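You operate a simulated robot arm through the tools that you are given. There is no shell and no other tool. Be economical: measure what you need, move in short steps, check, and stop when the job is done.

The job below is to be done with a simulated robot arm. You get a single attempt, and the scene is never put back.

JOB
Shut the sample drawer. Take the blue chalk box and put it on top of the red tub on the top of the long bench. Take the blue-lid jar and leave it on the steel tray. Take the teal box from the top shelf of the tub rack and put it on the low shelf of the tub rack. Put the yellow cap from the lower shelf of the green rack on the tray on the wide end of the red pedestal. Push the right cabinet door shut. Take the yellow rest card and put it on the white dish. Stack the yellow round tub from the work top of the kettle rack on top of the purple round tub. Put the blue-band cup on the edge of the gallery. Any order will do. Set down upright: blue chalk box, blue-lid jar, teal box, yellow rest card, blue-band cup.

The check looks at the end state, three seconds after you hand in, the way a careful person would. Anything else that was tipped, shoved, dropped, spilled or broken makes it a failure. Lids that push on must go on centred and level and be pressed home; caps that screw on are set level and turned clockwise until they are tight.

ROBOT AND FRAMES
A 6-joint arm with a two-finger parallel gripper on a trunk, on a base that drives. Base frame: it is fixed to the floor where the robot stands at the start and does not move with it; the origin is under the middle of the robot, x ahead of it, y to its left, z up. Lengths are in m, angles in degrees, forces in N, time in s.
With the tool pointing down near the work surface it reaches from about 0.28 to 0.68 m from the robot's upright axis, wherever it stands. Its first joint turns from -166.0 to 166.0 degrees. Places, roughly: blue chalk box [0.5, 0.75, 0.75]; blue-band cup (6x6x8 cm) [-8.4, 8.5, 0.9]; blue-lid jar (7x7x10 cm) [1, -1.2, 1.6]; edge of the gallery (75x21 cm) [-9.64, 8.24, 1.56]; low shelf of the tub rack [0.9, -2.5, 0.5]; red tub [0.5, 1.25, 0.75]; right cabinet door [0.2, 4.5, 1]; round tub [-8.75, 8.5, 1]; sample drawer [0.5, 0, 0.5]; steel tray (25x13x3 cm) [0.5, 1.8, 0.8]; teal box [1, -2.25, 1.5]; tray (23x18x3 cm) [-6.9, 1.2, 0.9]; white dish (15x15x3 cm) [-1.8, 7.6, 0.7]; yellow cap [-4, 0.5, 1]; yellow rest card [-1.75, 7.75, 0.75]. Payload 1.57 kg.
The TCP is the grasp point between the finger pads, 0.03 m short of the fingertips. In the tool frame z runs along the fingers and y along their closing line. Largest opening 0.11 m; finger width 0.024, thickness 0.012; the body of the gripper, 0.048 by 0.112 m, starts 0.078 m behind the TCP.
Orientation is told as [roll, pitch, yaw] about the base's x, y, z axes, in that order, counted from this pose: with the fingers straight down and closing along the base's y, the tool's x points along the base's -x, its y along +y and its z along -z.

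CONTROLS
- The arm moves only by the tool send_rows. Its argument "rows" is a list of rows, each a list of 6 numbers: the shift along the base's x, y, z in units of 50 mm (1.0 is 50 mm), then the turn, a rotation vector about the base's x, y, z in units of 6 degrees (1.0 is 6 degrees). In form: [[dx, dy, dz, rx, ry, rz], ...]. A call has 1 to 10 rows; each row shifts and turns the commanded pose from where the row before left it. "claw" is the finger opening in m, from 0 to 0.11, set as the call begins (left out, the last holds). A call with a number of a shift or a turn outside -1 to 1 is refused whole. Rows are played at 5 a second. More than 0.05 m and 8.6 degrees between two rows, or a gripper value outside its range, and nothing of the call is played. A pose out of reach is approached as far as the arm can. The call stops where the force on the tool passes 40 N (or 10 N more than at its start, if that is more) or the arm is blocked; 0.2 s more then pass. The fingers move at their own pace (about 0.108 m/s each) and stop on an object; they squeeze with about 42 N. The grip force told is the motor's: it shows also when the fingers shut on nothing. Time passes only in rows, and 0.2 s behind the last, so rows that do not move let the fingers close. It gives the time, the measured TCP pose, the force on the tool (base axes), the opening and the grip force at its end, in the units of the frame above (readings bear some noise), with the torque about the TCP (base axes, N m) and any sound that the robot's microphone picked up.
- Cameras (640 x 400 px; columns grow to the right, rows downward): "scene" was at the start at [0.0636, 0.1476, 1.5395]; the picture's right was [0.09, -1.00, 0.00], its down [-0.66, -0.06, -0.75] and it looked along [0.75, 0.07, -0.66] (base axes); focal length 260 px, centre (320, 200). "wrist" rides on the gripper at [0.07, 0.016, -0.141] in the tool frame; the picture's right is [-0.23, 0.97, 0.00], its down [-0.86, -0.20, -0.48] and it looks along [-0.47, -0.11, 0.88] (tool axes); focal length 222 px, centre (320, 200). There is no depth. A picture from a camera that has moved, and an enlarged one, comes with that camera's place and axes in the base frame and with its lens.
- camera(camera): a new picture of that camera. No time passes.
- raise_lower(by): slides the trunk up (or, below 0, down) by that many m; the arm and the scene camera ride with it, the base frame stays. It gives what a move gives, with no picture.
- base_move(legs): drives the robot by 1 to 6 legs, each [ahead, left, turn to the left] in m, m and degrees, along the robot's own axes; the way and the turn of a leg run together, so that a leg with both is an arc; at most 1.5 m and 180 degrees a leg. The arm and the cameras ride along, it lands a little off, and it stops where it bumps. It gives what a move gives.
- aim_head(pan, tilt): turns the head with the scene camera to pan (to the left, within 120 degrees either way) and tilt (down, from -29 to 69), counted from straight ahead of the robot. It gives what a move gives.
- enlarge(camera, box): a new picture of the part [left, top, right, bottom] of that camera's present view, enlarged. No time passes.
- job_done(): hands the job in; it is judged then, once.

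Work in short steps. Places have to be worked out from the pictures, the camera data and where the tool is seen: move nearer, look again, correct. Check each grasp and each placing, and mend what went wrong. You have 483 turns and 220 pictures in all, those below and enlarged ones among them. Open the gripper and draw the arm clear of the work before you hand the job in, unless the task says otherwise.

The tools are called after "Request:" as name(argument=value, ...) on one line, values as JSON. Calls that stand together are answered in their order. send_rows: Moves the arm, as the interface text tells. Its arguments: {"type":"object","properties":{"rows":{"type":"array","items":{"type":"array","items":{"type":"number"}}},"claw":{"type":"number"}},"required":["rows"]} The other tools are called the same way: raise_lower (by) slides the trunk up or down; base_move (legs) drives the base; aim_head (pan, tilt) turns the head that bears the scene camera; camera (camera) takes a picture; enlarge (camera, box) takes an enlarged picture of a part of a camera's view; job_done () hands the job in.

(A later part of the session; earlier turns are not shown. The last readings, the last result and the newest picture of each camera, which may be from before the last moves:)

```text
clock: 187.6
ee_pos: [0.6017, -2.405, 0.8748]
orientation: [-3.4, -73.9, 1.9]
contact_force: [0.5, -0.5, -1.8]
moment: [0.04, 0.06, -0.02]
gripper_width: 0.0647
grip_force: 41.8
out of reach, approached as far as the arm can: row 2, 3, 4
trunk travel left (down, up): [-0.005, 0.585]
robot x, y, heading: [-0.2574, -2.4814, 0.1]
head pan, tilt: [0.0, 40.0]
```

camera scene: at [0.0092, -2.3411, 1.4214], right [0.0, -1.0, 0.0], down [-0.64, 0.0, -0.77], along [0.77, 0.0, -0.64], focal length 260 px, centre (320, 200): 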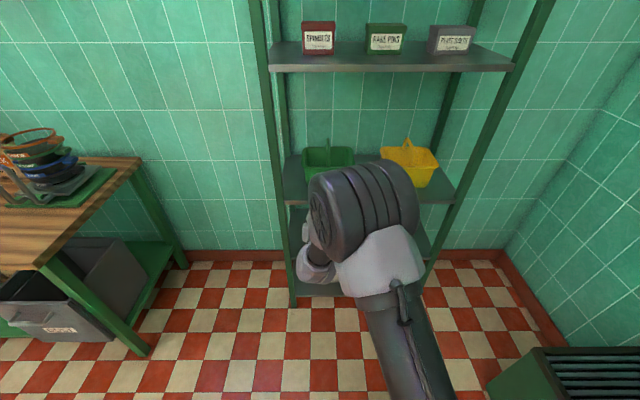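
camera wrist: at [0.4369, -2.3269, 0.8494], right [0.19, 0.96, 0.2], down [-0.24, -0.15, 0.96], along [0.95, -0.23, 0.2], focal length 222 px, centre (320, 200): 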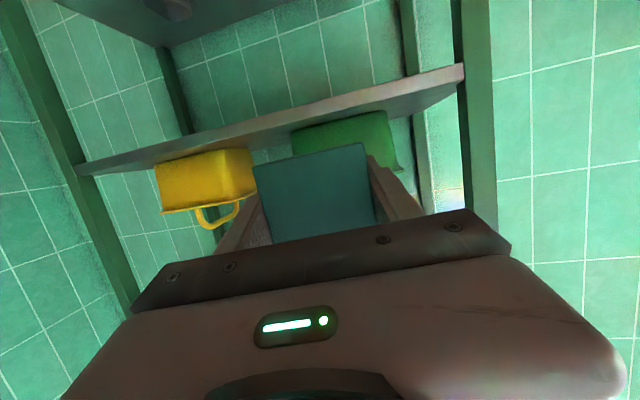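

The wrist joint limits a horizontal tool at low height when it is in line with the arm, but not when it's sideways to it. So I will stand to the front-left of the rack and let the tool point +x across the arm. First raise, then move the base left.

Request:
send_rows(rows=[[-0.5, 0, 0.8, 0, 0, 0], [-0.5, 0, 0.8, 0, 0, 0], [0, 0, 0.8, 0, 0, 0], [0, 0, 0.8, 0, 0, 0], [0, 0, 0.8, 0, 0, 0], [0, 0, 0.8, 0, 0, 0]])

Request:
base_move(legs=[[0, 0.38, 0]])

Request:
send_rows(rows=[[-0.4, -0.7, 0, 0, 0, 0], [-0.4, -0.7, 0, 0, 0, 0], [-0.4, -0.7, 0, 0, 0, 0], [-0.4, -0.7, 0, 0, 0, 0], [-0.4, -0.7, 0, 0, 0, 0], [-0.4, -0.7, 0, 0, 0, 0]])

```text
clock: 189.0
ee_pos: [0.5583, -2.3948, 1.1203]
orientation: [-2.3, -74.6, 2.0]
contact_force: [-0.1, 0.2, -1.8]
moment: [-0.02, 0.03, 0.03]
gripper_width: 0.0646
grip_force: 42.2
out of reach, approached as far as the arm can: row 1
trunk travel left (down, up): [-0.005, 0.585]
robot x, y, heading: [-0.2552, -2.4831, 0.2]
head pan, tilt: [0.0, 40.0]
```

```text
clock: 191.4
ee_pos: [0.5581, -2.0209, 1.1194]
orientation: [-2.4, -74.6, 1.5]
contact_force: [0.6, 0.4, -2.3]
moment: [0.02, 0.03, 0.03]
gripper_width: 0.0647
grip_force: 42.3
trunk travel left (down, up): [-0.005, 0.585]
robot x, y, heading: [-0.256, -2.1048, -0.0]
head pan, tilt: [0.0, 40.0]
```

```text
clock: 192.8
ee_pos: [0.5074, -2.0983, 1.1395]
orientation: [-2.9, -74.3, 1.6]
contact_force: [0.1, -0.3, -1.6]
moment: [0.02, 0.06, 0.0]
gripper_width: 0.0643
grip_force: 42.1
out of reach, approached as far as the arm can: row 3, 4, 5, 6
trunk travel left (down, up): [-0.005, 0.585]
robot x, y, heading: [-0.2507, -2.1043, 0.1]
head pan, tilt: [0.0, 40.0]
```

Still limited at this height. I raise higher before sweeping across.

Request:
send_rows(rows=[[0, 0, 0.9, 0, 0, 0], [0, 0, 0.9, 0, 0, 0], [0, 0, 0.9, 0, 0, 0], [0, 0, 0.9, 0, 0, 0], [0, 0, 0.9, 0, 0, 0]])

Request:
send_rows(rows=[[-0.3, -0.7, 0, 0, 0, 0], [-0.3, -0.7, 0, 0, 0, 0], [-0.3, -0.7, 0, 0, 0, 0], [-0.3, -0.7, 0, 0, 0, 0], [-0.3, -0.7, 0, 0, 0, 0]])

```text
clock: 194.0
ee_pos: [0.506, -2.109, 1.3309]
orientation: [-2.1, -74.5, 1.5]
contact_force: [-0.4, 0.4, -1.5]
moment: [-0.02, 0.03, 0.01]
gripper_width: 0.0646
grip_force: 42.4
out of reach, approached as far as the arm can: row 2, 3
trunk travel left (down, up): [-0.005, 0.585]
robot x, y, heading: [-0.2558, -2.1042, -0.0]
head pan, tilt: [0.0, 40.0]
```

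```text
clock: 195.2
ee_pos: [0.4339, -2.2839, 1.3292]
orientation: [-2.3, -74.6, 1.6]
contact_force: [0.3, -0.6, -3.4]
moment: [0.0, 0.01, -0.02]
gripper_width: 0.0644
grip_force: 42.2
trunk travel left (down, up): [-0.005, 0.585]
robot x, y, heading: [-0.2542, -2.1048, -0.1]
head pan, tilt: [0.0, 40.0]
```

That works. I continue the sweep and then descend.

Request:
send_rows(rows=[[-0.6, -0.5, 0, 0, 0, 0], [-0.6, -0.5, 0, 0, 0, 0], [-0.6, -0.5, 0, 0, 0, 0], [-0.6, -0.5, 0, 0, 0, 0], [-0.6, -0.5, 0, 0, 0, 0], [-0.6, -0.5, 0, 0, 0, 0], [-0.6, -0.5, 0, 0, 0, 0], [-0.6, -0.5, 0, 0, 0, 0]])

Request:
send_rows(rows=[[0, 0, -0.9, 0, 0, 0], [0, 0, -0.9, 0, 0, 0], [0, 0, -0.9, 0, 0, 0], [0, 0, -0.9, 0, 0, 0], [0, 0, -0.9, 0, 0, 0], [0, 0, -0.9, 0, 0, 0], [0, 0, -0.9, 0, 0, 0], [0, 0, -0.9, 0, 0, 0], [0, 0, -0.9, 0, 0, 0]])

```text
clock: 197.0
ee_pos: [0.191, -2.4848, 1.3294]
orientation: [-2.4, -74.7, 1.7]
contact_force: [1.0, -0.7, -2.3]
moment: [-0.01, 0.06, 0.01]
gripper_width: 0.0646
grip_force: 41.6
trunk travel left (down, up): [-0.005, 0.585]
robot x, y, heading: [-0.2536, -2.1049, -0.1]
head pan, tilt: [0.0, 40.0]
```

```text
clock: 199.0
ee_pos: [0.1973, -2.4896, 0.9335]
orientation: [-1.5, -74.3, 1.0]
contact_force: [-0.8, 0.2, -2.5]
moment: [-0.04, 0.06, 0.02]
gripper_width: 0.0644
grip_force: 42.2
out of reach, approached as far as the arm can: row 9
trunk travel left (down, up): [-0.005, 0.585]
robot x, y, heading: [-0.2526, -2.1029, 0.1]
head pan, tilt: [0.0, 40.0]
```

Lowering works to z 0.93 here. I move the tool more sideways of the arm and try lower.

Request:
send_rows(rows=[[-0.6, -0.5, 0.2, 0, 0, 0], [-0.6, -0.5, 0, 0, 0, 0], [-0.6, -0.5, 0, 0, 0, 0], [-0.6, -0.5, 0, 0, 0, 0], [-0.6, -0.5, 0, 0, 0, 0], [-0.6, -0.5, 0, 0, 0, 0]])

Request:
send_rows(rows=[[0, 0, -0.9, 0, 0, 0], [0, 0, -0.9, 0, 0, 0], [0, 0, -0.9, 0, 0, 0], [0, 0, -0.9, 0, 0, 0], [0, 0, -0.9, 0, 0, 0]])

```text
clock: 200.4
ee_pos: [0.0178, -2.6396, 0.9441]
orientation: [-2.3, -74.5, 1.6]
contact_force: [-0.7, 0.0, -2.2]
moment: [0.0, 0.05, -0.01]
gripper_width: 0.0646
grip_force: 42.4
trunk travel left (down, up): [-0.005, 0.585]
robot x, y, heading: [-0.2571, -2.1034, -0.2]
head pan, tilt: [0.0, 40.0]
```

```text
clock: 201.6
ee_pos: [0.0197, -2.6577, 0.7202]
orientation: [-1.6, -74.5, 1.0]
contact_force: [0.1, -0.1, -0.9]
moment: [0.0, 0.06, -0.03]
gripper_width: 0.0644
grip_force: 41.5
out of reach, approached as far as the arm can: row 4, 5
trunk travel left (down, up): [-0.005, 0.585]
robot x, y, heading: [-0.254, -2.1084, 0.2]
head pan, tilt: [0.0, 40.0]
```

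The in-line and sideways limits both stop above the low shelf for this flat (-75°) grasp. I'll put the box back on the top shelf where it was and regrasp it at -45°, a pitch that reaches low. First raise the arm and trunk.

Request:
send_rows(rows=[[0.3, 0.3, 0.8, 0, 0, 0], [0.3, 0.3, 0.8, 0, 0, 0], [0.3, 0.3, 0.8, 0, 0, 0], [0.3, 0.3, 0.8, 0, 0, 0], [0.3, 0.3, 0.8, 0, 0, 0], [0.3, 0.3, 0.8, 0, 0, 0], [0.3, 0.3, 0.8, 0, 0, 0], [0.3, 0.3, 0.8, 0, 0, 0], [0.3, 0.3, 0.8, 0, 0, 0], [0.3, 0.3, 0.8, 0, 0, 0]])

Request:
send_rows(rows=[[0.3, 0.5, 0.8, 0, 0, 0], [0.3, 0.5, 0.8, 0, 0, 0], [0.3, 0.5, 0.8, 0, 0, 0], [0, 0.5, 0.5, 0, 0, 0]])

Request:
raise_lower(by=0.4)

```text
clock: 203.8
ee_pos: [0.1709, -2.5152, 1.1228]
orientation: [-2.2, -74.6, 1.3]
contact_force: [-0.2, 0.5, -1.8]
moment: [0.01, 0.07, -0.01]
gripper_width: 0.0646
grip_force: 41.6
out of reach, approached as far as the arm can: row 1
trunk travel left (down, up): [-0.005, 0.585]
robot x, y, heading: [-0.2573, -2.1042, -0.3]
head pan, tilt: [0.0, 40.0]
```

```text
clock: 204.8
ee_pos: [0.2144, -2.4121, 1.2672]
orientation: [-2.3, -74.6, 1.5]
contact_force: [-0.2, -0.5, -3.1]
moment: [0.0, 0.04, 0.03]
gripper_width: 0.0646
grip_force: 42.2
trunk travel left (down, up): [-0.005, 0.585]
robot x, y, heading: [-0.2554, -2.1073, -0.1]
head pan, tilt: [0.0, 40.0]
```

```text
clock: 208.6
ee_pos: [0.2142, -2.4129, 1.6676]
orientation: [-2.3, -74.6, 1.6]
contact_force: [-0.3, 0.3, -1.5]
moment: [0.0, 0.04, 0.01]
gripper_width: 0.065
grip_force: 41.9
trunk travel left (down, up): [-0.405, 0.185]
robot x, y, heading: [-0.2538, -2.1035, -0.2]
head pan, tilt: [0.0, 40.0]
```

Now I yaw the tool back to -84 degrees while sweeping in front of the robot.

Request:
send_rows(rows=[[0, 0.6, 0, 0, 0, -1], [0, 0.6, 0, 0, 0, -1], [0, 0.6, 0, 0, 0, -1], [0, 0.6, 0, 0, 0, -1], [0, 0.6, 0, 0, 0, -1], [0, 0.4, 0, 0, 0, -1], [0, 0.4, 0, 0, 0, -1], [0, 0, 0, 0, 0, -1], [0, 0, 0, 0, 0, -1]])

Request:
send_rows(rows=[[0, 0, 0, 0, 0, -1], [0, 0, 0, 0, 0, -1], [0, 0, 0, 0, 0, -1], [0, 0, 0, 0, 0, -1], [0, 0, 0, 0, 0, -1]])

Request:
base_move(legs=[[0, 0.275, 0], [0.63, 0, 0]])

```text
clock: 210.6
ee_pos: [0.2102, -2.2727, 1.6402]
orientation: [-0.9, -69.1, -42.6]
contact_force: [0.6, -0.4, -1.6]
moment: [0.02, 0.02, 0.0]
gripper_width: 0.0645
grip_force: 42.2
out of reach, approached as far as the arm can: row 4, 5, 6, 7
trunk travel left (down, up): [-0.405, 0.185]
robot x, y, heading: [-0.2564, -2.1091, 0.0]
head pan, tilt: [0.0, 40.0]
```

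```text
clock: 211.8
ee_pos: [0.2116, -2.2725, 1.6392]
orientation: [-1.4, -69.0, -72.1]
contact_force: [0.1, -0.5, -1.6]
moment: [0.08, 0.04, -0.02]
gripper_width: 0.0645
grip_force: 42.5
trunk travel left (down, up): [-0.405, 0.185]
robot x, y, heading: [-0.254, -2.1067, -0.0]
head pan, tilt: [0.0, 40.0]
```

```text
clock: 216.8
ee_pos: [0.8269, -1.9901, 1.6388]
orientation: [-1.4, -69.1, -71.8]
contact_force: [-0.2, 0.4, -2.0]
moment: [0.04, 0.02, -0.03]
gripper_width: 0.0647
grip_force: 41.6
trunk travel left (down, up): [-0.405, 0.185]
robot x, y, heading: [0.362, -1.8273, 0.4]
head pan, tilt: [0.0, 40.0]
```

I restore the exact grasp orientation, then retrace the entry path.

Request:
send_rows(rows=[[0, 0, 0, 0, 0, -0.97], [0, 0, 0, 0, 0, -0.96], [0.2, 0, 0.3, -0.943, -0.116, 0], [0.4, -0.6, 0.3, 0, 0, 0]])

```text
clock: 217.8
ee_pos: [0.8596, -2.0241, 1.6668]
orientation: [-1.2, -74.7, -83.5]
contact_force: [0.3, -0.5, -1.2]
moment: [0.07, 0.06, -0.03]
gripper_width: 0.0645
grip_force: 41.9
trunk travel left (down, up): [-0.405, 0.185]
robot x, y, heading: [0.3603, -1.8279, -0.3]
head pan, tilt: [0.0, 40.0]
```

Request:
send_rows(rows=[[0.07, -0.9, 0, 0, 0, 0], [0.07, -0.9, 0, 0, 0, 0], [0.07, -0.9, 0, 0, 0, 0], [0.07, -0.9, 0, 0, 0, 0], [0.07, -0.9, 0, 0, 0, 0], [0.07, -0.9, -0.2, 0, 0, 0]])

Request:
camera(camera="wrist")

```text
clock: 219.2
ee_pos: [0.8796, -2.2913, 1.6552]
orientation: [-1.2, -74.7, -83.6]
contact_force: [0.6, 0.3, -2.2]
moment: [0.08, 0.03, 0.01]
gripper_width: 0.0647
grip_force: 42.0
trunk travel left (down, up): [-0.405, 0.185]
robot x, y, heading: [0.3601, -1.8261, 0.2]
head pan, tilt: [0.0, 40.0]
```

```text
125 pictures are left
camera wrist: at [0.8809, -2.1364, 1.6255], right [0.98, 0.03, 0.21], down [-0.22, 0.22, 0.95], along [-0.02, -0.98, 0.22], focal length 222 px, centre (320, 200)
```

wrist: 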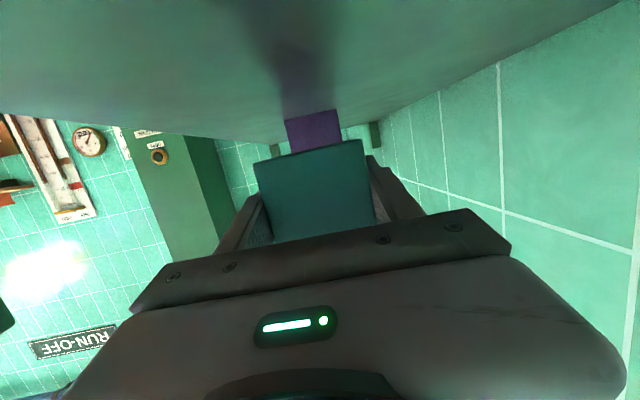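

In position; I lower to the shelf.

Request:
send_rows(rows=[[0, 0, -0.5, 0, 0, 0], [0, 0, -0.3, 0, 0, 0]])

Request:
send_rows(rows=[[0, 0, -0.06, 0, 0, 0], [0, 0, -0.06, 0, 0, 0]])

```text
clock: 219.8
ee_pos: [0.8783, -2.2887, 1.6176]
orientation: [-1.0, -74.8, -83.9]
contact_force: [-0.5, -0.4, -2.0]
moment: [0.07, 0.01, 0.0]
gripper_width: 0.0649
grip_force: 41.9
trunk travel left (down, up): [-0.405, 0.185]
robot x, y, heading: [0.3608, -1.8266, 0.4]
head pan, tilt: [0.0, 40.0]
```

```text
clock: 220.4
ee_pos: [0.8771, -2.2894, 1.612]
orientation: [-1.1, -74.8, -83.8]
contact_force: [-0.1, 0.9, -1.8]
moment: [-0.03, 0.01, 0.02]
gripper_width: 0.0644
grip_force: 42.3
trunk travel left (down, up): [-0.405, 0.185]
robot x, y, heading: [0.362, -1.8237, -0.0]
head pan, tilt: [0.0, 40.0]
```

Request:
send_rows(rows=[[0, 0, -0.05, 0, 0, 0], [0, 0, -0.05, 0, 0, 0]])

```text
clock: 221.1
ee_pos: [0.8775, -2.2893, 1.611]
orientation: [-0.6, -75.0, -83.9]
contact_force: [4.6, -4.3, 19.1]
moment: [-1.31, -0.61, 0.24]
gripper_width: 0.0648
grip_force: 42.4
trunk travel left (down, up): [-0.405, 0.185]
robot x, y, heading: [0.3629, -1.8232, 0.6]
head pan, tilt: [0.0, 40.0]
```

Contact. I release, back off along the tool axis, and turn the pitch up to -45 degrees.

Request:
send_rows(rows=[[0, 0, 0, 0, 0, 0], [0, 0, 0, 0, 0, 0], [0, 0, 0, 0, 0, 0]], claw=0.1)

Request:
send_rows(rows=[[-0.07, 0.8, 0.22, 0, 0, 0], [-0.07, 0.8, 0.22, 0, 0, 0], [-0.07, 0.8, 0.22, 0, 0, 0], [-0.07, 0.8, 0.4, 0, 0, 0], [0, 0, 0.4, 0.98, 0.09, 0], [0, 0, 0.4, 0.98, 0.09, 0], [0, 0, 0, 0.98, 0.09, 0], [0, 0, 0, 0.98, 0.09, 0], [0, 0, 0, 0.98, 0.09, 0]])

Request:
camera(camera="wrist")

```text
clock: 221.8
ee_pos: [0.8779, -2.2913, 1.6082]
orientation: [-1.0, -74.7, -83.7]
contact_force: [0.0, 0.1, -0.1]
moment: [0.01, 0.0, 0.02]
gripper_width: 0.0999
grip_force: 0.1
trunk travel left (down, up): [-0.405, 0.185]
robot x, y, heading: [0.3602, -1.8267, 0.0]
head pan, tilt: [0.0, 40.0]
```

```text
clock: 223.8
ee_pos: [0.8656, -2.131, 1.6997]
orientation: [-0.2, -44.9, -84.3]
contact_force: [0.2, 0.2, 0.3]
moment: [0.0, 0.0, -0.04]
gripper_width: 0.0999
grip_force: 0.0
trunk travel left (down, up): [-0.405, 0.185]
robot x, y, heading: [0.361, -1.8266, 0.3]
head pan, tilt: [0.0, 40.0]
```

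```text
124 pictures are left
camera wrist: at [0.8683, -1.9818, 1.7497], right [0.99, -0.07, 0.16], down [-0.17, -0.28, 0.94], along [-0.02, -0.96, -0.29], focal length 222 px, centre (320, 200)
```

wrist: 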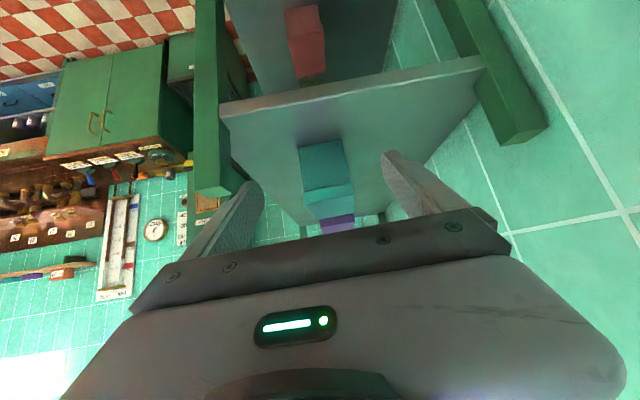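

The box end is at (0.876, -2.27). I go to a standoff and approach along the 45° tool axis, gripping low near the box's end so that the fingers stay below its lid.

Request:
send_rows(rows=[[0.05, -0.8, 0.02, 0, 0, 0], [0.05, -0.78, 0.02, 0, 0, 0], [0.055, -0.56, -0.565, 0, 0, 0], [0.055, -0.56, -0.565, 0, 0, 0]])

Request:
camera(camera="wrist")

```text
clock: 224.8
ee_pos: [0.8671, -2.2458, 1.6279]
orientation: [-0.3, -45.2, -84.5]
contact_force: [-0.3, -0.5, -0.4]
moment: [0.01, 0.0, -0.03]
gripper_width: 0.0999
grip_force: 0.0
out of reach, approached as far as the arm can: row 1, 2
trunk travel left (down, up): [-0.405, 0.185]
robot x, y, heading: [0.3602, -1.8278, 0.1]
head pan, tilt: [0.0, 40.0]
```

```text
123 pictures are left
camera wrist: at [0.8698, -2.096, 1.6775], right [0.99, -0.07, 0.16], down [-0.17, -0.28, 0.94], along [-0.02, -0.96, -0.29], focal length 222 px, centre (320, 200)
```

wrist: 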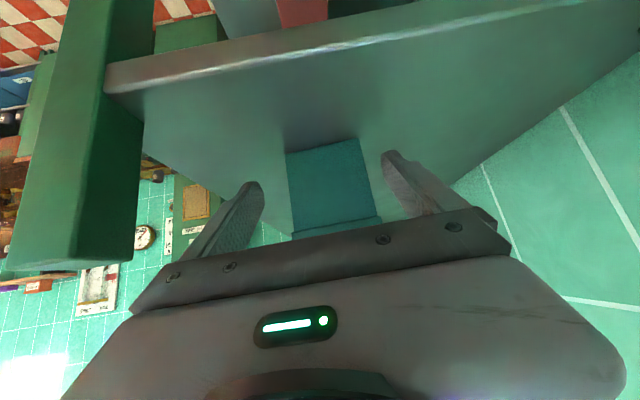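

The wrist is at the edge of its reach; I raise the trunk 0.12 m and retry.

Request:
raise_lower(by=0.12)

Request:
send_rows(rows=[[-0.1, 0.8, -0.3, 0, 0, 0], [0, 0.3, -0.4, 0, 0, 0]])

```text
clock: 226.3
ee_pos: [0.8671, -2.244, 1.7477]
orientation: [-0.3, -45.2, -84.4]
contact_force: [-0.2, 0.4, 0.3]
moment: [-0.01, 0.0, 0.02]
gripper_width: 0.1
grip_force: 0.0
trunk travel left (down, up): [-0.525, 0.065]
robot x, y, heading: [0.3609, -1.823, 0.3]
head pan, tilt: [0.0, 40.0]
```

```text
clock: 226.9
ee_pos: [0.8608, -2.1886, 1.7115]
orientation: [-0.4, -45.2, -84.3]
contact_force: [-0.3, -0.4, -1.0]
moment: [0.02, 0.01, -0.02]
gripper_width: 0.1001
grip_force: 0.1
trunk travel left (down, up): [-0.525, 0.065]
robot x, y, heading: [0.3592, -1.8229, 0.1]
head pan, tilt: [0.0, 40.0]
```

Request:
send_rows(rows=[[0.09, -0.53, -0.47, 0, 0, 0], [0.09, -0.53, -0.47, 0, 0, 0], [0.09, -0.53, -0.47, 0, 0, 0]])

Request:
camera(camera="wrist")

```text
clock: 227.8
ee_pos: [0.875, -2.2702, 1.6407]
orientation: [-0.4, -45.1, -84.3]
contact_force: [0.3, -0.5, 0.4]
moment: [-0.01, -0.03, -0.01]
gripper_width: 0.1002
grip_force: 0.0
trunk travel left (down, up): [-0.525, 0.065]
robot x, y, heading: [0.3568, -1.8248, 0.2]
head pan, tilt: [0.0, 40.0]
```

```text
122 pictures are left
camera wrist: at [0.8773, -2.1204, 1.691], right [0.99, -0.07, 0.16], down [-0.17, -0.28, 0.94], along [-0.02, -0.96, -0.29], focal length 222 px, centre (320, 200)
```

wrist: 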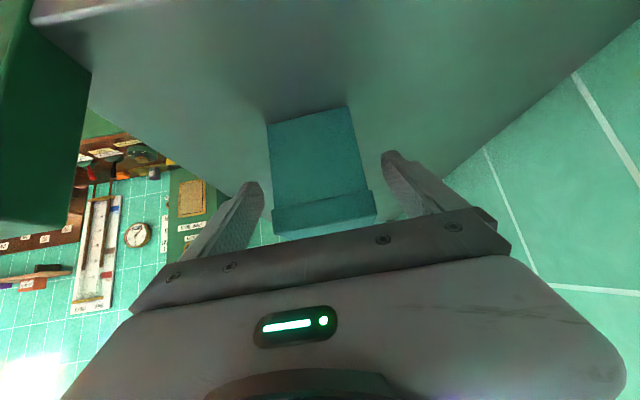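

The end sits at y -2.26, well centred between the fingers. Final approach, then close.

Request:
send_rows(rows=[[0.02, -0.15, -0.2, 0, 0, 0], [0.02, -0.17, -0.25, 0, 0, 0]])

Request:
send_rows(rows=[[0, 0, 0, 0, 0, 0], [0, 0, 0, 0, 0, 0], [0, 0, 0, 0, 0, 0]], claw=0)

Request:
raise_lower(by=0.03)

Request:
camera(camera="wrist")

```text
clock: 228.3
ee_pos: [0.8765, -2.2853, 1.6207]
orientation: [-0.4, -45.2, -84.4]
contact_force: [1.1, -0.4, -0.3]
moment: [0.01, 0.01, 0.02]
gripper_width: 0.0998
grip_force: 0.0
trunk travel left (down, up): [-0.525, 0.065]
robot x, y, heading: [0.3593, -1.8248, 0.0]
head pan, tilt: [0.0, 40.0]
```

```text
clock: 229.2
ee_pos: [0.8761, -2.2848, 1.6193]
orientation: [-0.3, -45.3, -84.5]
contact_force: [0.2, 0.0, 2.0]
moment: [0.04, -0.14, 0.06]
gripper_width: 0.0647
grip_force: 41.9
trunk travel left (down, up): [-0.525, 0.065]
robot x, y, heading: [0.3585, -1.8255, 0.2]
head pan, tilt: [0.0, 40.0]
```

```text
clock: 229.9
ee_pos: [0.8776, -2.2852, 1.649]
orientation: [-0.2, -45.1, -84.4]
contact_force: [0.0, -0.8, -1.1]
moment: [0.06, 0.0, -0.02]
gripper_width: 0.0647
grip_force: 42.1
trunk travel left (down, up): [-0.555, 0.035]
robot x, y, heading: [0.3593, -1.8285, 0.1]
head pan, tilt: [0.0, 40.0]
```

```text
121 pictures are left
camera wrist: at [0.8797, -2.1354, 1.6991], right [0.99, -0.07, 0.16], down [-0.17, -0.28, 0.94], along [-0.02, -0.96, -0.29], focal length 222 px, centre (320, 200)
```

wrist: 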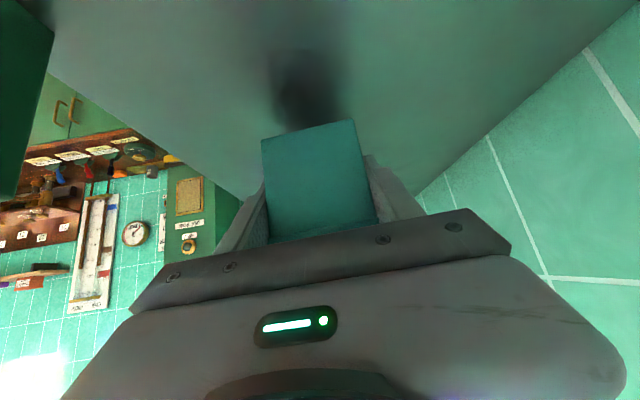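

Held by the body (6.5 cm). I withdraw left, lower the trunk, back the base off and yaw the tool to face +x.

Request:
send_rows(rows=[[-0.07, 0.8, 0.1, 0, 0, 0], [-0.07, 0.9, 0, 0, 0, 0], [-0.07, 0.9, 0, 0, 0, 0], [-0.07, 0.9, 0, 0, 0, 0], [-0.07, 0.9, 0, 0, 0, 0], [-0.07, 0.9, 0, 0, 0, 0]])

Request:
base_move(legs=[[-0.45, 0, 0]])

Request:
send_rows(rows=[[0, 0.2, 0, 0, 0, 1], [0, 0.2, 0, 0, 0, 1], [0, 0.2, 0, 0, 0, 1], [0, 0.2, 0, 0, 0, 1], [0, 0.2, 0, 0, 0, 1], [0, 0.2, 0, 0, 0, 1], [0, 0.2, 0, 0, 0, 1], [0, 0.2, 0, 0, 0, 1], [0, 0.2, 0, 0, 0, 1], [0, 0.2, 0, 0, 0, 1]])

Request:
send_rows(rows=[[0, 0.2, 0, 0, 0, 1], [0, 0.2, 0, 0, 0, 1], [0, 0.2, 0, 0, 0, 1], [0, 0.2, 0, 0, 0, 1]])

```text
clock: 231.3
ee_pos: [0.8576, -2.0187, 1.6532]
orientation: [-0.3, -45.3, -84.5]
contact_force: [0.0, 1.0, -2.1]
moment: [0.04, 0.0, -0.03]
gripper_width: 0.0645
grip_force: 41.7
trunk travel left (down, up): [-0.555, 0.035]
robot x, y, heading: [0.3603, -1.8256, 0.1]
head pan, tilt: [0.0, 40.0]
```

```text
clock: 234.0
ee_pos: [0.4111, -2.0246, 1.6533]
orientation: [-0.2, -45.2, -84.7]
contact_force: [0.2, 0.2, -1.9]
moment: [0.01, 0.04, 0.02]
gripper_width: 0.065
grip_force: 42.3
trunk travel left (down, up): [-0.555, 0.035]
robot x, y, heading: [-0.0849, -1.8273, -0.1]
head pan, tilt: [0.0, 40.0]
```

```text
clock: 236.2
ee_pos: [0.4121, -1.9246, 1.6494]
orientation: [-0.7, -44.5, -24.4]
contact_force: [-0.2, -0.1, -2.5]
moment: [0.03, 0.03, -0.02]
gripper_width: 0.0647
grip_force: 41.8
trunk travel left (down, up): [-0.555, 0.035]
robot x, y, heading: [-0.0812, -1.824, 0.2]
head pan, tilt: [0.0, 40.0]
```

```text
clock: 237.2
ee_pos: [0.4125, -1.8856, 1.648]
orientation: [-0.1, -44.6, -1.0]
contact_force: [-0.7, -0.9, -1.9]
moment: [0.01, 0.05, -0.01]
gripper_width: 0.0649
grip_force: 42.0
trunk travel left (down, up): [-0.555, 0.035]
robot x, y, heading: [-0.0831, -1.8264, -0.4]
head pan, tilt: [0.0, 40.0]
```

The tool faces +x level as needed. I lower the trunk fully and drive right in front of the rack, then look at the low shelf.

Request:
raise_lower(by=-0.4)

Request:
raise_lower(by=-0.15)

Request:
base_move(legs=[[-0.1, -0.6, 0]])

Request:
aim_head(pan=-8, tilt=42)

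Request:
camera(camera="scene")

```text
clock: 241.0
ee_pos: [0.412, -1.8826, 1.2526]
orientation: [-0.3, -44.9, -0.8]
contact_force: [-0.4, 0.1, -1.9]
moment: [-0.01, 0.05, 0.03]
gripper_width: 0.0649
grip_force: 41.6
trunk travel left (down, up): [-0.155, 0.435]
robot x, y, heading: [-0.0847, -1.8245, -0.1]
head pan, tilt: [0.0, 40.0]
```

```text
clock: 242.8
ee_pos: [0.4118, -1.8849, 1.1024]
orientation: [-0.3, -45.0, -0.8]
contact_force: [-0.5, 0.9, -1.8]
moment: [-0.03, 0.07, 0.0]
gripper_width: 0.0646
grip_force: 42.3
trunk travel left (down, up): [-0.005, 0.585]
robot x, y, heading: [-0.0825, -1.8239, -0.1]
head pan, tilt: [0.0, 40.0]
```

```text
clock: 246.1
ee_pos: [0.3091, -2.4614, 1.1027]
orientation: [-0.4, -45.1, -1.1]
contact_force: [0.0, 0.2, -3.4]
moment: [0.03, 0.06, 0.0]
gripper_width: 0.0647
grip_force: 41.9
trunk travel left (down, up): [-0.005, 0.585]
robot x, y, heading: [-0.1858, -2.403, -0.4]
head pan, tilt: [0.0, 40.0]
```

```text
clock: 246.8
ee_pos: [0.3079, -2.4623, 1.0989]
orientation: [-0.2, -44.7, -1.1]
contact_force: [-0.1, -0.1, -1.4]
moment: [0.02, 0.06, 0.01]
gripper_width: 0.0645
grip_force: 42.1
trunk travel left (down, up): [-0.005, 0.585]
robot x, y, heading: [-0.1861, -2.3997, -0.3]
head pan, tilt: [-8.0, 42.0]
```

```text
120 pictures are left
camera scene: at [-0.1244, -2.2838, 1.4213], right [-0.28, -0.96, 0.0], down [-0.62, 0.18, -0.77], along [0.73, -0.22, -0.64], focal length 260 px, centre (320, 200)
```

scene: 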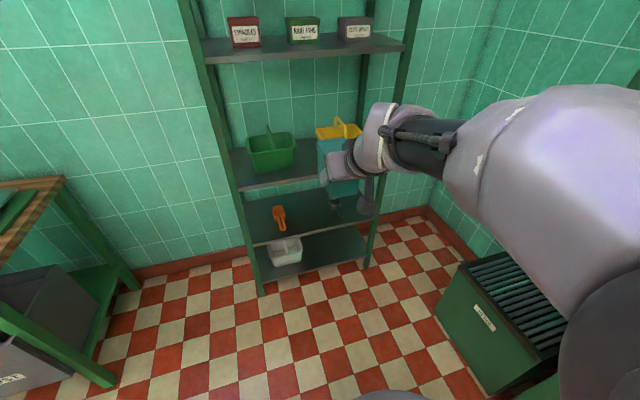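

Request:
enlarge(camera="scene", box=[220, 150, 400, 300])

```text
2.67 times, centred on (310, 225) of scene
camera zoom: at [-0.1244, -2.2838, 1.4213], right [-0.28, -0.96, 0.0], down [-0.62, 0.18, -0.77], along [0.73, -0.22, -0.64], focal length 694 px, centre (347, 133)
```

zoom: 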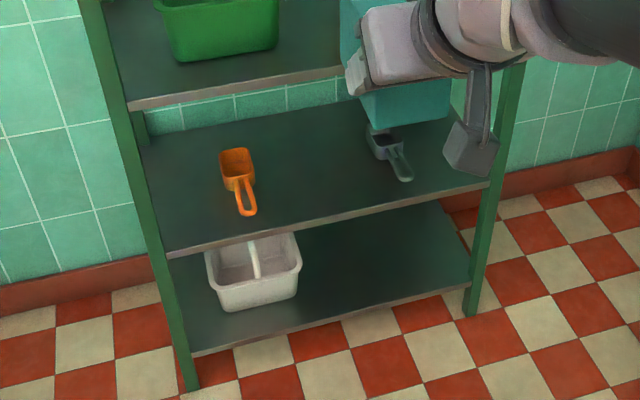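

Free space on the low shelf lies between the scoops at about y -2.52; its front edge is at x 0.749. I lower the arm in front of the rack, then drive up.

Request:
send_rows(rows=[[0.3, -0.15, -0.9, 0, 0, 0], [0.3, -0.15, -0.9, 0, 0, 0], [0.3, -0.15, -0.9, 0, 0, 0], [0, -0.15, -0.95, 0, 0, 0], [0, -0.15, -0.95, 0, 0, 0], [0, -0.15, -0.95, 0, 0, 0], [0, -0.15, -0.95, 0, 0, 0], [0, -0.1, -0.95, 0, 0, 0], [0, 0, -0.95, 0, 0, 0], [0, 0, -0.95, 0, 0, 0]])

```text
clock: 249.0
ee_pos: [0.4225, -2.5748, 0.695]
orientation: [1.0, -44.3, -1.7]
contact_force: [-0.1, 0.6, -1.6]
moment: [0.02, 0.04, 0.02]
gripper_width: 0.0646
grip_force: 42.2
out of reach, approached as far as the arm can: row 6, 7, 8, 9, 10
trunk travel left (down, up): [-0.005, 0.585]
robot x, y, heading: [-0.1878, -2.3982, -0.3]
head pan, tilt: [-8.0, 42.0]
```

The limit comes much higher than it did at the drawer, so the elbow may have flipped when the arm was fully stretched at the jar. I look at the arm's posture.

Request:
aim_head(pan=-45, tilt=60)

Request:
camera(camera="scene")

```text
clock: 250.0
ee_pos: [0.421, -2.5751, 0.6964]
orientation: [1.2, -44.1, -1.6]
contact_force: [-0.2, -0.2, -2.1]
moment: [-0.01, 0.05, 0.03]
gripper_width: 0.0645
grip_force: 42.1
trunk travel left (down, up): [-0.005, 0.585]
robot x, y, heading: [-0.1874, -2.3989, -0.5]
head pan, tilt: [-45.0, 60.0]
```

```text
118 pictures are left
camera scene: at [-0.1589, -2.3071, 1.3947], right [-0.71, -0.7, 0.0], down [-0.61, 0.62, -0.5], along [0.35, -0.36, -0.87], focal length 260 px, centre (320, 200)
```

scene: 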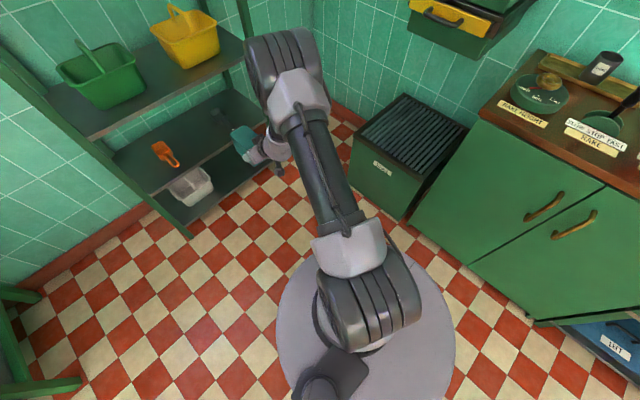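

Posture looks normal (elbow up). At the drawer I descended tool-down first and tilted at the bottom, which worked; I try the same sequence here.

Request:
send_rows(rows=[[0, 0.3, 0.8, 0, 0, 0], [-0.3, 0.3, 0.8, 0, 0, 0], [-0.3, 0.3, 0.8, 0, 1, 0], [-0.3, 0, 0.5, 0, 1, 0], [0, 0, 0, 0, 1, 0], [0, 0, 0, 0, 1, 0], [0, 0, 0, 0, 1, 0], [0, 0, 0, 0, 1, 0], [0, 0, 0, 0, 1, 0], [0, 0, 0, 0, 0.4, 0]])

Request:
send_rows(rows=[[0, 0, -0.9, 0, 0, 0], [0, 0, -0.9, 0, 0, 0], [0, 0, -0.9, 0, 0, 0], [0, 0, -0.9, 0, 0, 0], [0, 0, -0.9, 0, 0, 0], [0, 0, -0.9, 0, 0, 0], [0, 0, -0.9, 0, 0, 0]])

```text
clock: 252.2
ee_pos: [0.3811, -2.5253, 0.8379]
orientation: [0.4, -4.7, -0.7]
contact_force: [-0.6, 0.3, -2.2]
moment: [-0.01, 0.03, -0.02]
gripper_width: 0.0649
grip_force: 42.1
out of reach, approached as far as the arm can: row 4, 5
trunk travel left (down, up): [-0.005, 0.585]
robot x, y, heading: [-0.1876, -2.3985, -0.3]
head pan, tilt: [-45.0, 60.0]
```

```text
clock: 253.8
ee_pos: [0.3802, -2.5293, 0.5222]
orientation: [0.3, -4.7, -0.6]
contact_force: [0.0, -0.5, -2.5]
moment: [0.03, 0.07, -0.01]
gripper_width: 0.0647
grip_force: 42.1
trunk travel left (down, up): [-0.005, 0.585]
robot x, y, heading: [-0.1886, -2.3966, -0.2]
head pan, tilt: [-45.0, 60.0]
```

Tool-down it goes low freely. Now I tilt back to -45 at this height.

Request:
send_rows(rows=[[0.3, 0, 0, 0, -1, 0], [0.3, 0, 0, 0, -1, 0], [0.3, 0, 0, 0, -1, 0], [0.3, 0, 0, 0, -1, 0], [0.3, 0, 0, 0, -1, 0], [0.3, 0, 0, 0, -1, 0], [0, 0, 0, 0, -0.73, 0]])

```text
clock: 255.4
ee_pos: [0.4505, -2.5148, 0.523]
orientation: [2.6, -40.1, -1.0]
contact_force: [0.2, 0.7, -1.6]
moment: [0.0, 0.08, -0.03]
gripper_width: 0.0647
grip_force: 42.1
out of reach, approached as far as the arm can: row 3, 4, 5
trunk travel left (down, up): [-0.005, 0.585]
robot x, y, heading: [-0.1876, -2.4017, -0.4]
head pan, tilt: [-45.0, 60.0]
```

It works down here. I correct pitch and roll to the grasp orientation.

Request:
send_rows(rows=[[0.2, 0, 0, -0.37, -0.83, -0.31], [0.2, 0, 0, 0, 0, 0]])

```text
clock: 256.0
ee_pos: [0.4784, -2.523, 0.5209]
orientation: [1.9, -42.1, -1.2]
contact_force: [1.1, 0.9, -2.1]
moment: [0.03, 0.06, 0.01]
gripper_width: 0.0645
grip_force: 42.1
out of reach, approached as far as the arm can: row 1
trunk travel left (down, up): [-0.005, 0.585]
robot x, y, heading: [-0.1898, -2.3984, -0.6]
head pan, tilt: [-45.0, 60.0]
```

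Request:
send_rows(rows=[[0.7, 0, 0.2, 0, 0, 0], [0.7, 0, 0.2, 0, 0, 0], [0, 0, 0, -0.27, -0.5, -0.2]])

```text
clock: 256.8
ee_pos: [0.5482, -2.52, 0.5412]
orientation: [1.2, -43.7, -1.0]
contact_force: [0.0, 0.3, -2.1]
moment: [0.0, 0.08, 0.0]
gripper_width: 0.0645
grip_force: 41.8
trunk travel left (down, up): [-0.005, 0.585]
robot x, y, heading: [-0.1874, -2.4016, -0.5]
head pan, tilt: [-45.0, 60.0]
```

Request:
send_rows(rows=[[0, 0, 0, -0.18, -0.23, -0.17]])

Request:
base_move(legs=[[0.12, 0, 0]])

Request:
aim_head(pan=0, tilt=45)

Request:
camera(camera="scene")

Request:
camera(camera="wrist")

```text
clock: 257.2
ee_pos: [0.5496, -2.5199, 0.5411]
orientation: [0.0, -45.5, -0.9]
contact_force: [0.3, 1.1, -1.2]
moment: [0.01, 0.05, 0.01]
gripper_width: 0.0645
grip_force: 41.9
trunk travel left (down, up): [-0.005, 0.585]
robot x, y, heading: [-0.1873, -2.3982, -0.2]
head pan, tilt: [-45.0, 60.0]
```

```text
clock: 258.5
ee_pos: [0.6701, -2.5197, 0.5409]
orientation: [-0.1, -45.6, -1.0]
contact_force: [0.4, 0.2, -1.2]
moment: [0.03, 0.08, 0.02]
gripper_width: 0.0645
grip_force: 41.8
trunk travel left (down, up): [-0.005, 0.585]
robot x, y, heading: [-0.0647, -2.4002, -0.3]
head pan, tilt: [-45.0, 60.0]
```

```text
clock: 259.6
ee_pos: [0.6701, -2.5193, 0.5427]
orientation: [0.0, -45.5, -0.9]
contact_force: [-0.6, 0.5, -1.4]
moment: [-0.01, 0.07, 0.01]
gripper_width: 0.0645
grip_force: 42.0
trunk travel left (down, up): [-0.005, 0.585]
robot x, y, heading: [-0.0664, -2.399, 0.1]
head pan, tilt: [0.0, 45.0]
```

```text
117 pictures are left
camera scene: at [-0.0041, -2.2608, 1.4141], right [0.0, -1.0, 0.0], down [-0.71, 0.0, -0.71], along [0.71, 0.0, -0.71], focal length 260 px, centre (320, 200)
```

scene: 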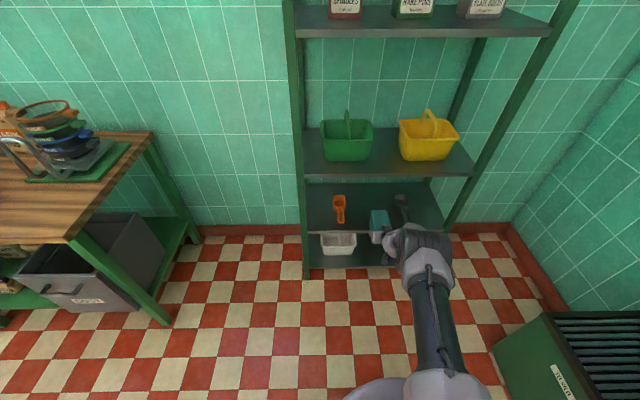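

```text
116 pictures are left
camera wrist: at [0.5212, -2.5006, 0.5912], right [0.17, 0.97, 0.16], down [0.26, -0.2, 0.95], along [0.95, -0.12, -0.28], focal length 222 px, centre (320, 200)
```

wrist: 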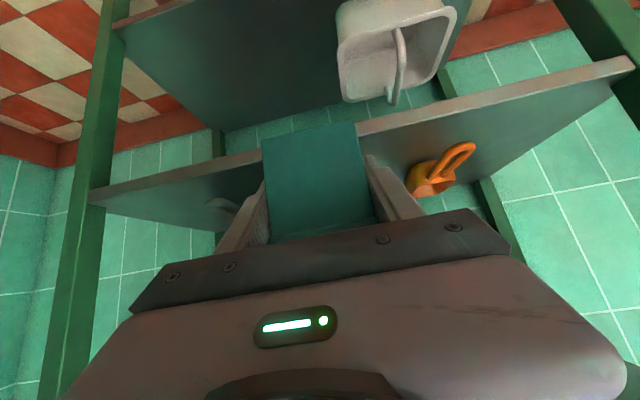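

The box hovers in front of the low shelf, clear between the scoops. I drive in another 0.11 m, then lower.

Request:
base_move(legs=[[0.11, 0, 0]])

Request:
send_rows(rows=[[0.4, 0, -0.3, 0, 0, 0], [0, 0, -0.3, 0, 0, 0]])

Request:
camera(camera="wrist")

Request:
enlarge(camera="scene", box=[280, 140, 500, 300])

```text
clock: 260.8
ee_pos: [0.7802, -2.5185, 0.5422]
orientation: [0.0, -45.5, -0.8]
contact_force: [0.2, 0.4, -2.2]
moment: [0.01, 0.04, -0.02]
gripper_width: 0.0646
grip_force: 41.7
trunk travel left (down, up): [-0.005, 0.585]
robot x, y, heading: [0.0441, -2.3974, -0.5]
head pan, tilt: [0.0, 45.0]
```

```text
clock: 261.4
ee_pos: [0.801, -2.5183, 0.5123]
orientation: [0.0, -45.5, -0.8]
contact_force: [0.8, 0.4, -1.4]
moment: [0.0, 0.04, 0.01]
gripper_width: 0.065
grip_force: 42.2
trunk travel left (down, up): [-0.005, 0.585]
robot x, y, heading: [0.0441, -2.4023, 0.2]
head pan, tilt: [0.0, 45.0]
```

```text
115 pictures are left
camera wrist: at [0.6511, -2.5005, 0.5608], right [0.17, 0.97, 0.16], down [0.26, -0.2, 0.95], along [0.95, -0.12, -0.28], focal length 222 px, centre (320, 200)
```

wrist: 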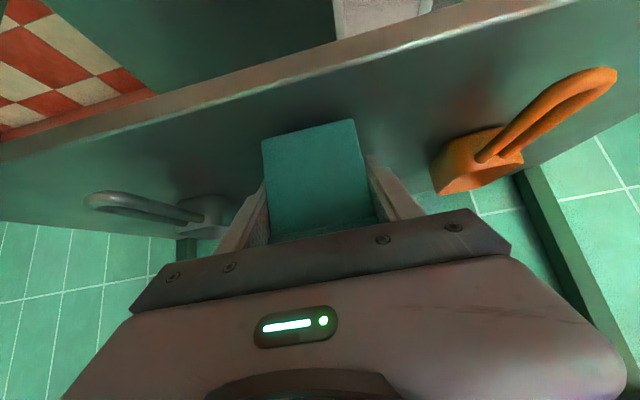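

```text
2.50 times, centred on (390, 220) of scene
camera zoom: at [0.1051, -2.261, 1.4141], right [0.0, -1.0, 0.0], down [-0.71, 0.0, -0.71], along [0.71, 0.0, -0.71], focal length 651 px, centre (145, 150)
```

zoom: 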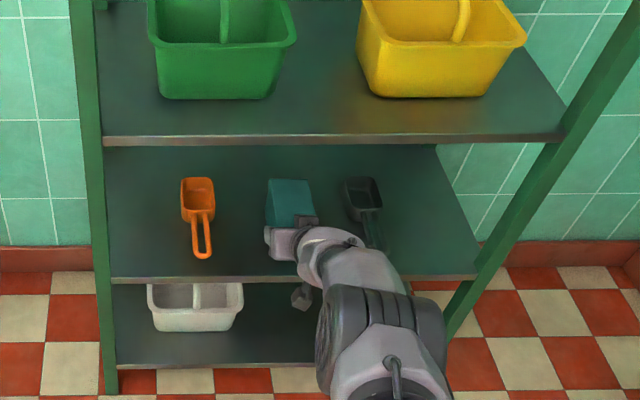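

Between the scoops; I shift 1 cm left for margin and lower to contact.

Request:
send_rows(rows=[[0, 0.2, -0.2, 0, 0, 0], [0, 0, -0.2, 0, 0, 0]])

Request:
send_rows(rows=[[0, 0, -0.08, 0, 0, 0], [0, 0, -0.08, 0, 0, 0]])

Request:
send_rows(rows=[[0, 0, -0.08, 0, 0, 0], [0, 0, -0.08, 0, 0, 0]])

```text
clock: 262.0
ee_pos: [0.8013, -2.5093, 0.5]
orientation: [0.0, -45.9, -0.7]
contact_force: [-1.1, -1.4, 19.8]
moment: [-0.19, 0.65, 0.04]
gripper_width: 0.0647
grip_force: 42.0
out of reach, approached as far as the arm can: row 2
trunk travel left (down, up): [-0.005, 0.585]
robot x, y, heading: [0.0483, -2.4027, -0.1]
head pan, tilt: [0.0, 45.0]
```

```text
clock: 262.5
ee_pos: [0.8042, -2.5098, 0.4995]
orientation: [-0.1, -46.3, -0.8]
contact_force: [4.1, -0.1, 17.1]
moment: [0.12, 0.3, 0.0]
gripper_width: 0.0648
grip_force: 42.4
trunk travel left (down, up): [-0.005, 0.585]
robot x, y, heading: [0.0418, -2.3999, -0.3]
head pan, tilt: [0.0, 45.0]
stopped in row 2: the force on the tool passed its limit at 45 N (the readings are from after the stop); the commanded pose is now the measured one
```

```text
clock: 263.0
ee_pos: [0.8069, -2.5094, 0.5]
orientation: [-0.3, -46.9, -0.7]
contact_force: [2.8, -0.2, 11.8]
moment: [0.48, 0.22, -0.09]
gripper_width: 0.0648
grip_force: 42.0
out of reach, approached as far as the arm can: row 2
trunk travel left (down, up): [-0.005, 0.585]
robot x, y, heading: [0.0432, -2.4008, -0.1]
head pan, tilt: [0.0, 45.0]
stopped in row 2: the force on the tool passed its limit at 43 N (the readings are from after the stop); the commanded pose is now the measured one
```

It has been in contact since z 0.50 (shelf at about 0.464). I relieve slightly, restore the pitch and release.

Request:
send_rows(rows=[[0, 0, 0.04, 0, 0.2, 0]])

Request:
send_rows(rows=[[0, 0, 0, 0, 0, 0], [0, 0, 0, 0, 0, 0], [0, 0, 0, 0, 0, 0]], claw=0.082)

Request:
camera(camera="wrist")

```text
clock: 263.4
ee_pos: [0.8055, -2.5082, 0.5005]
orientation: [-0.4, -45.4, -0.6]
contact_force: [4.3, -1.0, 9.9]
moment: [0.32, -1.11, -0.19]
gripper_width: 0.0648
grip_force: 42.5
trunk travel left (down, up): [-0.005, 0.585]
robot x, y, heading: [0.0402, -2.4009, 0.1]
head pan, tilt: [0.0, 45.0]
```

```text
clock: 264.2
ee_pos: [0.8059, -2.5079, 0.4984]
orientation: [-0.3, -45.4, -0.6]
contact_force: [-0.3, 0.0, -0.1]
moment: [0.0, 0.01, 0.01]
gripper_width: 0.0821
grip_force: 0.0
trunk travel left (down, up): [-0.005, 0.585]
robot x, y, heading: [0.0448, -2.4014, -0.3]
head pan, tilt: [0.0, 45.0]
```

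```text
113 pictures are left
camera wrist: at [0.6559, -2.4905, 0.5484], right [0.17, 0.97, 0.16], down [0.26, -0.2, 0.95], along [0.95, -0.12, -0.28], focal length 222 px, centre (320, 200)
```

wrist: 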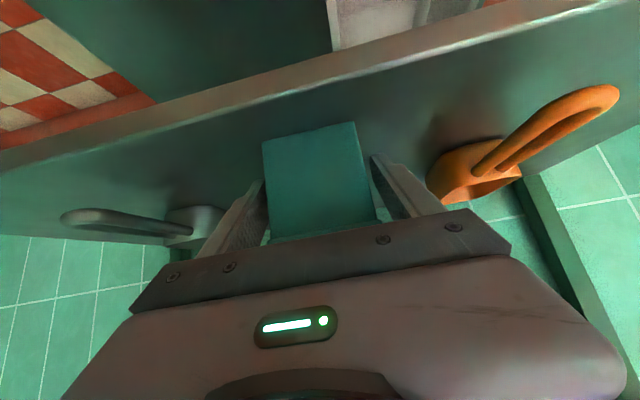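

Released. I back straight out with the base and check.

Request:
base_move(legs=[[-0.25, 0, 0]])

Request:
enlarge(camera="scene", box=[280, 140, 500, 300])

```text
clock: 266.0
ee_pos: [0.5565, -2.5066, 0.4988]
orientation: [-0.3, -45.4, -0.5]
contact_force: [-0.7, -0.5, -0.3]
moment: [-0.03, 0.01, 0.0]
gripper_width: 0.082
grip_force: 0.0
trunk travel left (down, up): [-0.005, 0.585]
robot x, y, heading: [-0.2087, -2.4012, -0.0]
head pan, tilt: [0.0, 45.0]
```

```text
2.50 times, centred on (390, 220) of scene
camera zoom: at [-0.145, -2.2605, 1.4141], right [0.0, -1.0, 0.0], down [-0.71, 0.0, -0.71], along [0.71, 0.0, -0.71], focal length 651 px, centre (145, 150)
```

zoom: 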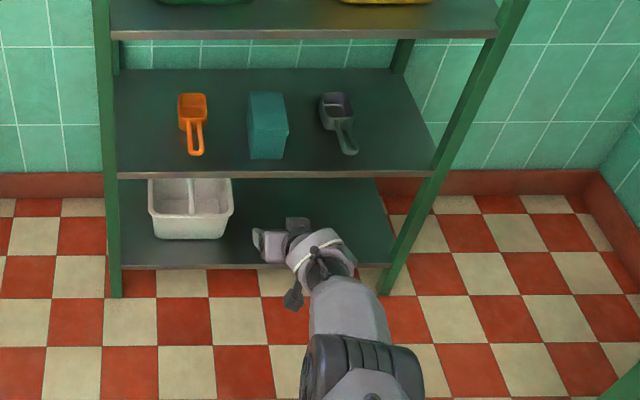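

The teal box stands on the low shelf. I bring the arm to a tool-down travel pose and turn to survey the way to the green rack at (-4, 0.5).

Request:
send_rows(rows=[[-0.5, 0, 0.3, 0, 1, 0], [-0.5, 0, 0.3, 0, 1, 0], [-0.5, 0.3, 0.3, 0, 1, 0], [-0.5, 0.3, 0.4, 0, 1, 0], [-0.5, 0.5, 0.4, 0, 1, 0], [-0.5, 0.5, 0.4, 0, 1, 0], [-0.4, 0.5, 0.4, 0, 1, 0], [0, 0.5, 0.5, 0, 0.55, 0], [0, 0, 0.9, 0, 0, 0], [0, 0, 0.9, 0, 0, 0]])

Request:
send_rows(rows=[[-0.3, 0, 0.9, 0, 0, 0], [0, 0, 0.9, 0, 0, 0], [0, 0, 0.9, 0, 0, 0], [0, 0, 0.9, 0, 0, 0], [0, 0, 0.9, 0, 0, 0]])

Request:
base_move(legs=[[-0.6, 0, 0], [0, 0, 140]])

Request:
aim_head(pan=0, tilt=15)

Request:
camera(camera="scene")

```text
clock: 268.2
ee_pos: [0.3843, -2.3776, 0.7402]
orientation: [-0.7, -0.1, -0.4]
contact_force: [-0.3, 0.3, 1.1]
moment: [-0.01, -0.02, 0.01]
gripper_width: 0.0816
grip_force: 0.0
trunk travel left (down, up): [-0.005, 0.585]
robot x, y, heading: [-0.2034, -2.3997, 0.1]
head pan, tilt: [0.0, 45.0]
```

```text
clock: 269.4
ee_pos: [0.3681, -2.3773, 0.9637]
orientation: [-0.6, -0.1, -0.3]
contact_force: [0.6, 0.0, -0.1]
moment: [0.05, -0.02, 0.03]
gripper_width: 0.0822
grip_force: 0.0
trunk travel left (down, up): [-0.005, 0.585]
robot x, y, heading: [-0.2073, -2.4001, 0.4]
head pan, tilt: [0.0, 45.0]
```

```text
clock: 278.7
ee_pos: [-1.2829, -2.0808, 0.9627]
orientation: [-0.6, -0.1, 143.3]
contact_force: [0.4, 0.1, -0.3]
moment: [0.01, -0.01, 0.0]
gripper_width: 0.0819
grip_force: 0.0
trunk travel left (down, up): [-0.005, 0.585]
robot x, y, heading: [-0.8075, -2.4026, 143.7]
head pan, tilt: [0.0, 45.0]
```

```text
clock: 279.7
ee_pos: [-1.2831, -2.0816, 0.9637]
orientation: [-0.5, -0.1, 143.3]
contact_force: [-0.1, 0.7, 0.4]
moment: [0.03, -0.01, 0.04]
gripper_width: 0.0821
grip_force: 0.0
trunk travel left (down, up): [-0.005, 0.585]
robot x, y, heading: [-0.8106, -2.4037, 143.9]
head pan, tilt: [0.0, 15.0]
```

```text
111 pictures are left
camera scene: at [-0.949, -2.4724, 1.4609], right [0.59, 0.81, 0.0], down [0.21, -0.15, -0.97], along [-0.78, 0.57, -0.26], focal length 260 px, centre (320, 200)
```

scene: 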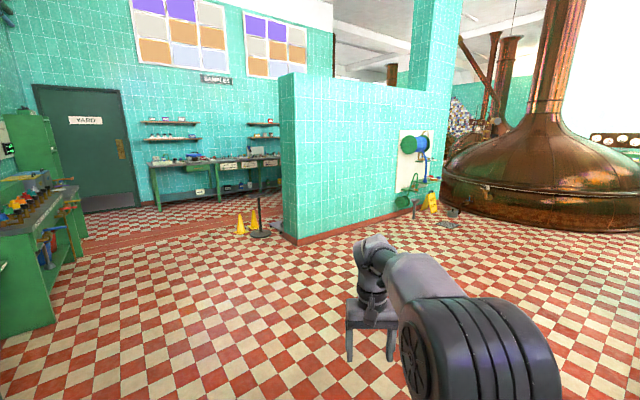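

A wall runs along x ≈ -3.8 from y -0.85 up; the green rack is likely on its far side. I drive through the gap at y ≈ -1.9, past the cones, and look.

Request:
base_move(legs=[[0, 0, 36], [1.5, 0, 0], [0.8, -0.3, 0]])

Request:
camera(camera="scene")

```text
clock: 293.0
ee_pos: [-3.6993, -2.0904, 0.9637]
orientation: [-0.6, -0.1, 178.6]
contact_force: [-0.1, -0.4, 0.6]
moment: [0.01, -0.01, 0.0]
gripper_width: 0.0819
grip_force: 0.0
trunk travel left (down, up): [-0.005, 0.585]
robot x, y, heading: [-3.1229, -2.0743, 179.2]
head pan, tilt: [0.0, 15.0]
```

```text
110 pictures are left
camera scene: at [-3.2009, -2.2155, 1.4609], right [0.02, 1.0, 0.0], down [0.26, 0.0, -0.97], along [-0.97, 0.02, -0.26], focal length 260 px, centre (320, 200)
```

scene: 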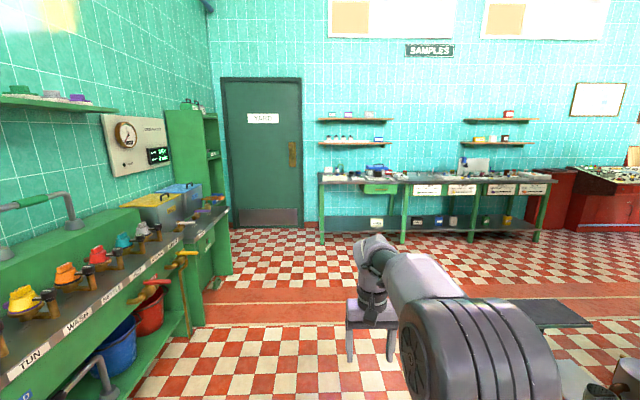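

Request:
aim_head(pan=-50, tilt=20)

Request:
camera(camera="scene")

```text
clock: 294.2
ee_pos: [-3.6986, -2.0887, 0.962]
orientation: [-0.5, -0.1, 178.6]
contact_force: [-0.1, 0.1, 0.2]
moment: [0.01, 0.02, 0.01]
gripper_width: 0.082
grip_force: 0.0
trunk travel left (down, up): [-0.005, 0.585]
robot x, y, heading: [-3.1219, -2.0782, 179.0]
head pan, tilt: [-50.0, 20.0]
```

```text
109 pictures are left
camera scene: at [-3.1661, -2.1448, 1.4528], right [0.78, 0.63, 0.0], down [0.22, -0.27, -0.94], along [-0.59, 0.73, -0.34], focal length 260 px, centre (320, 200)
```

scene: 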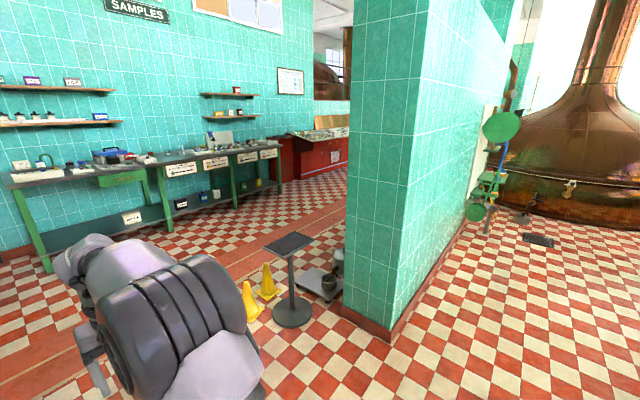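

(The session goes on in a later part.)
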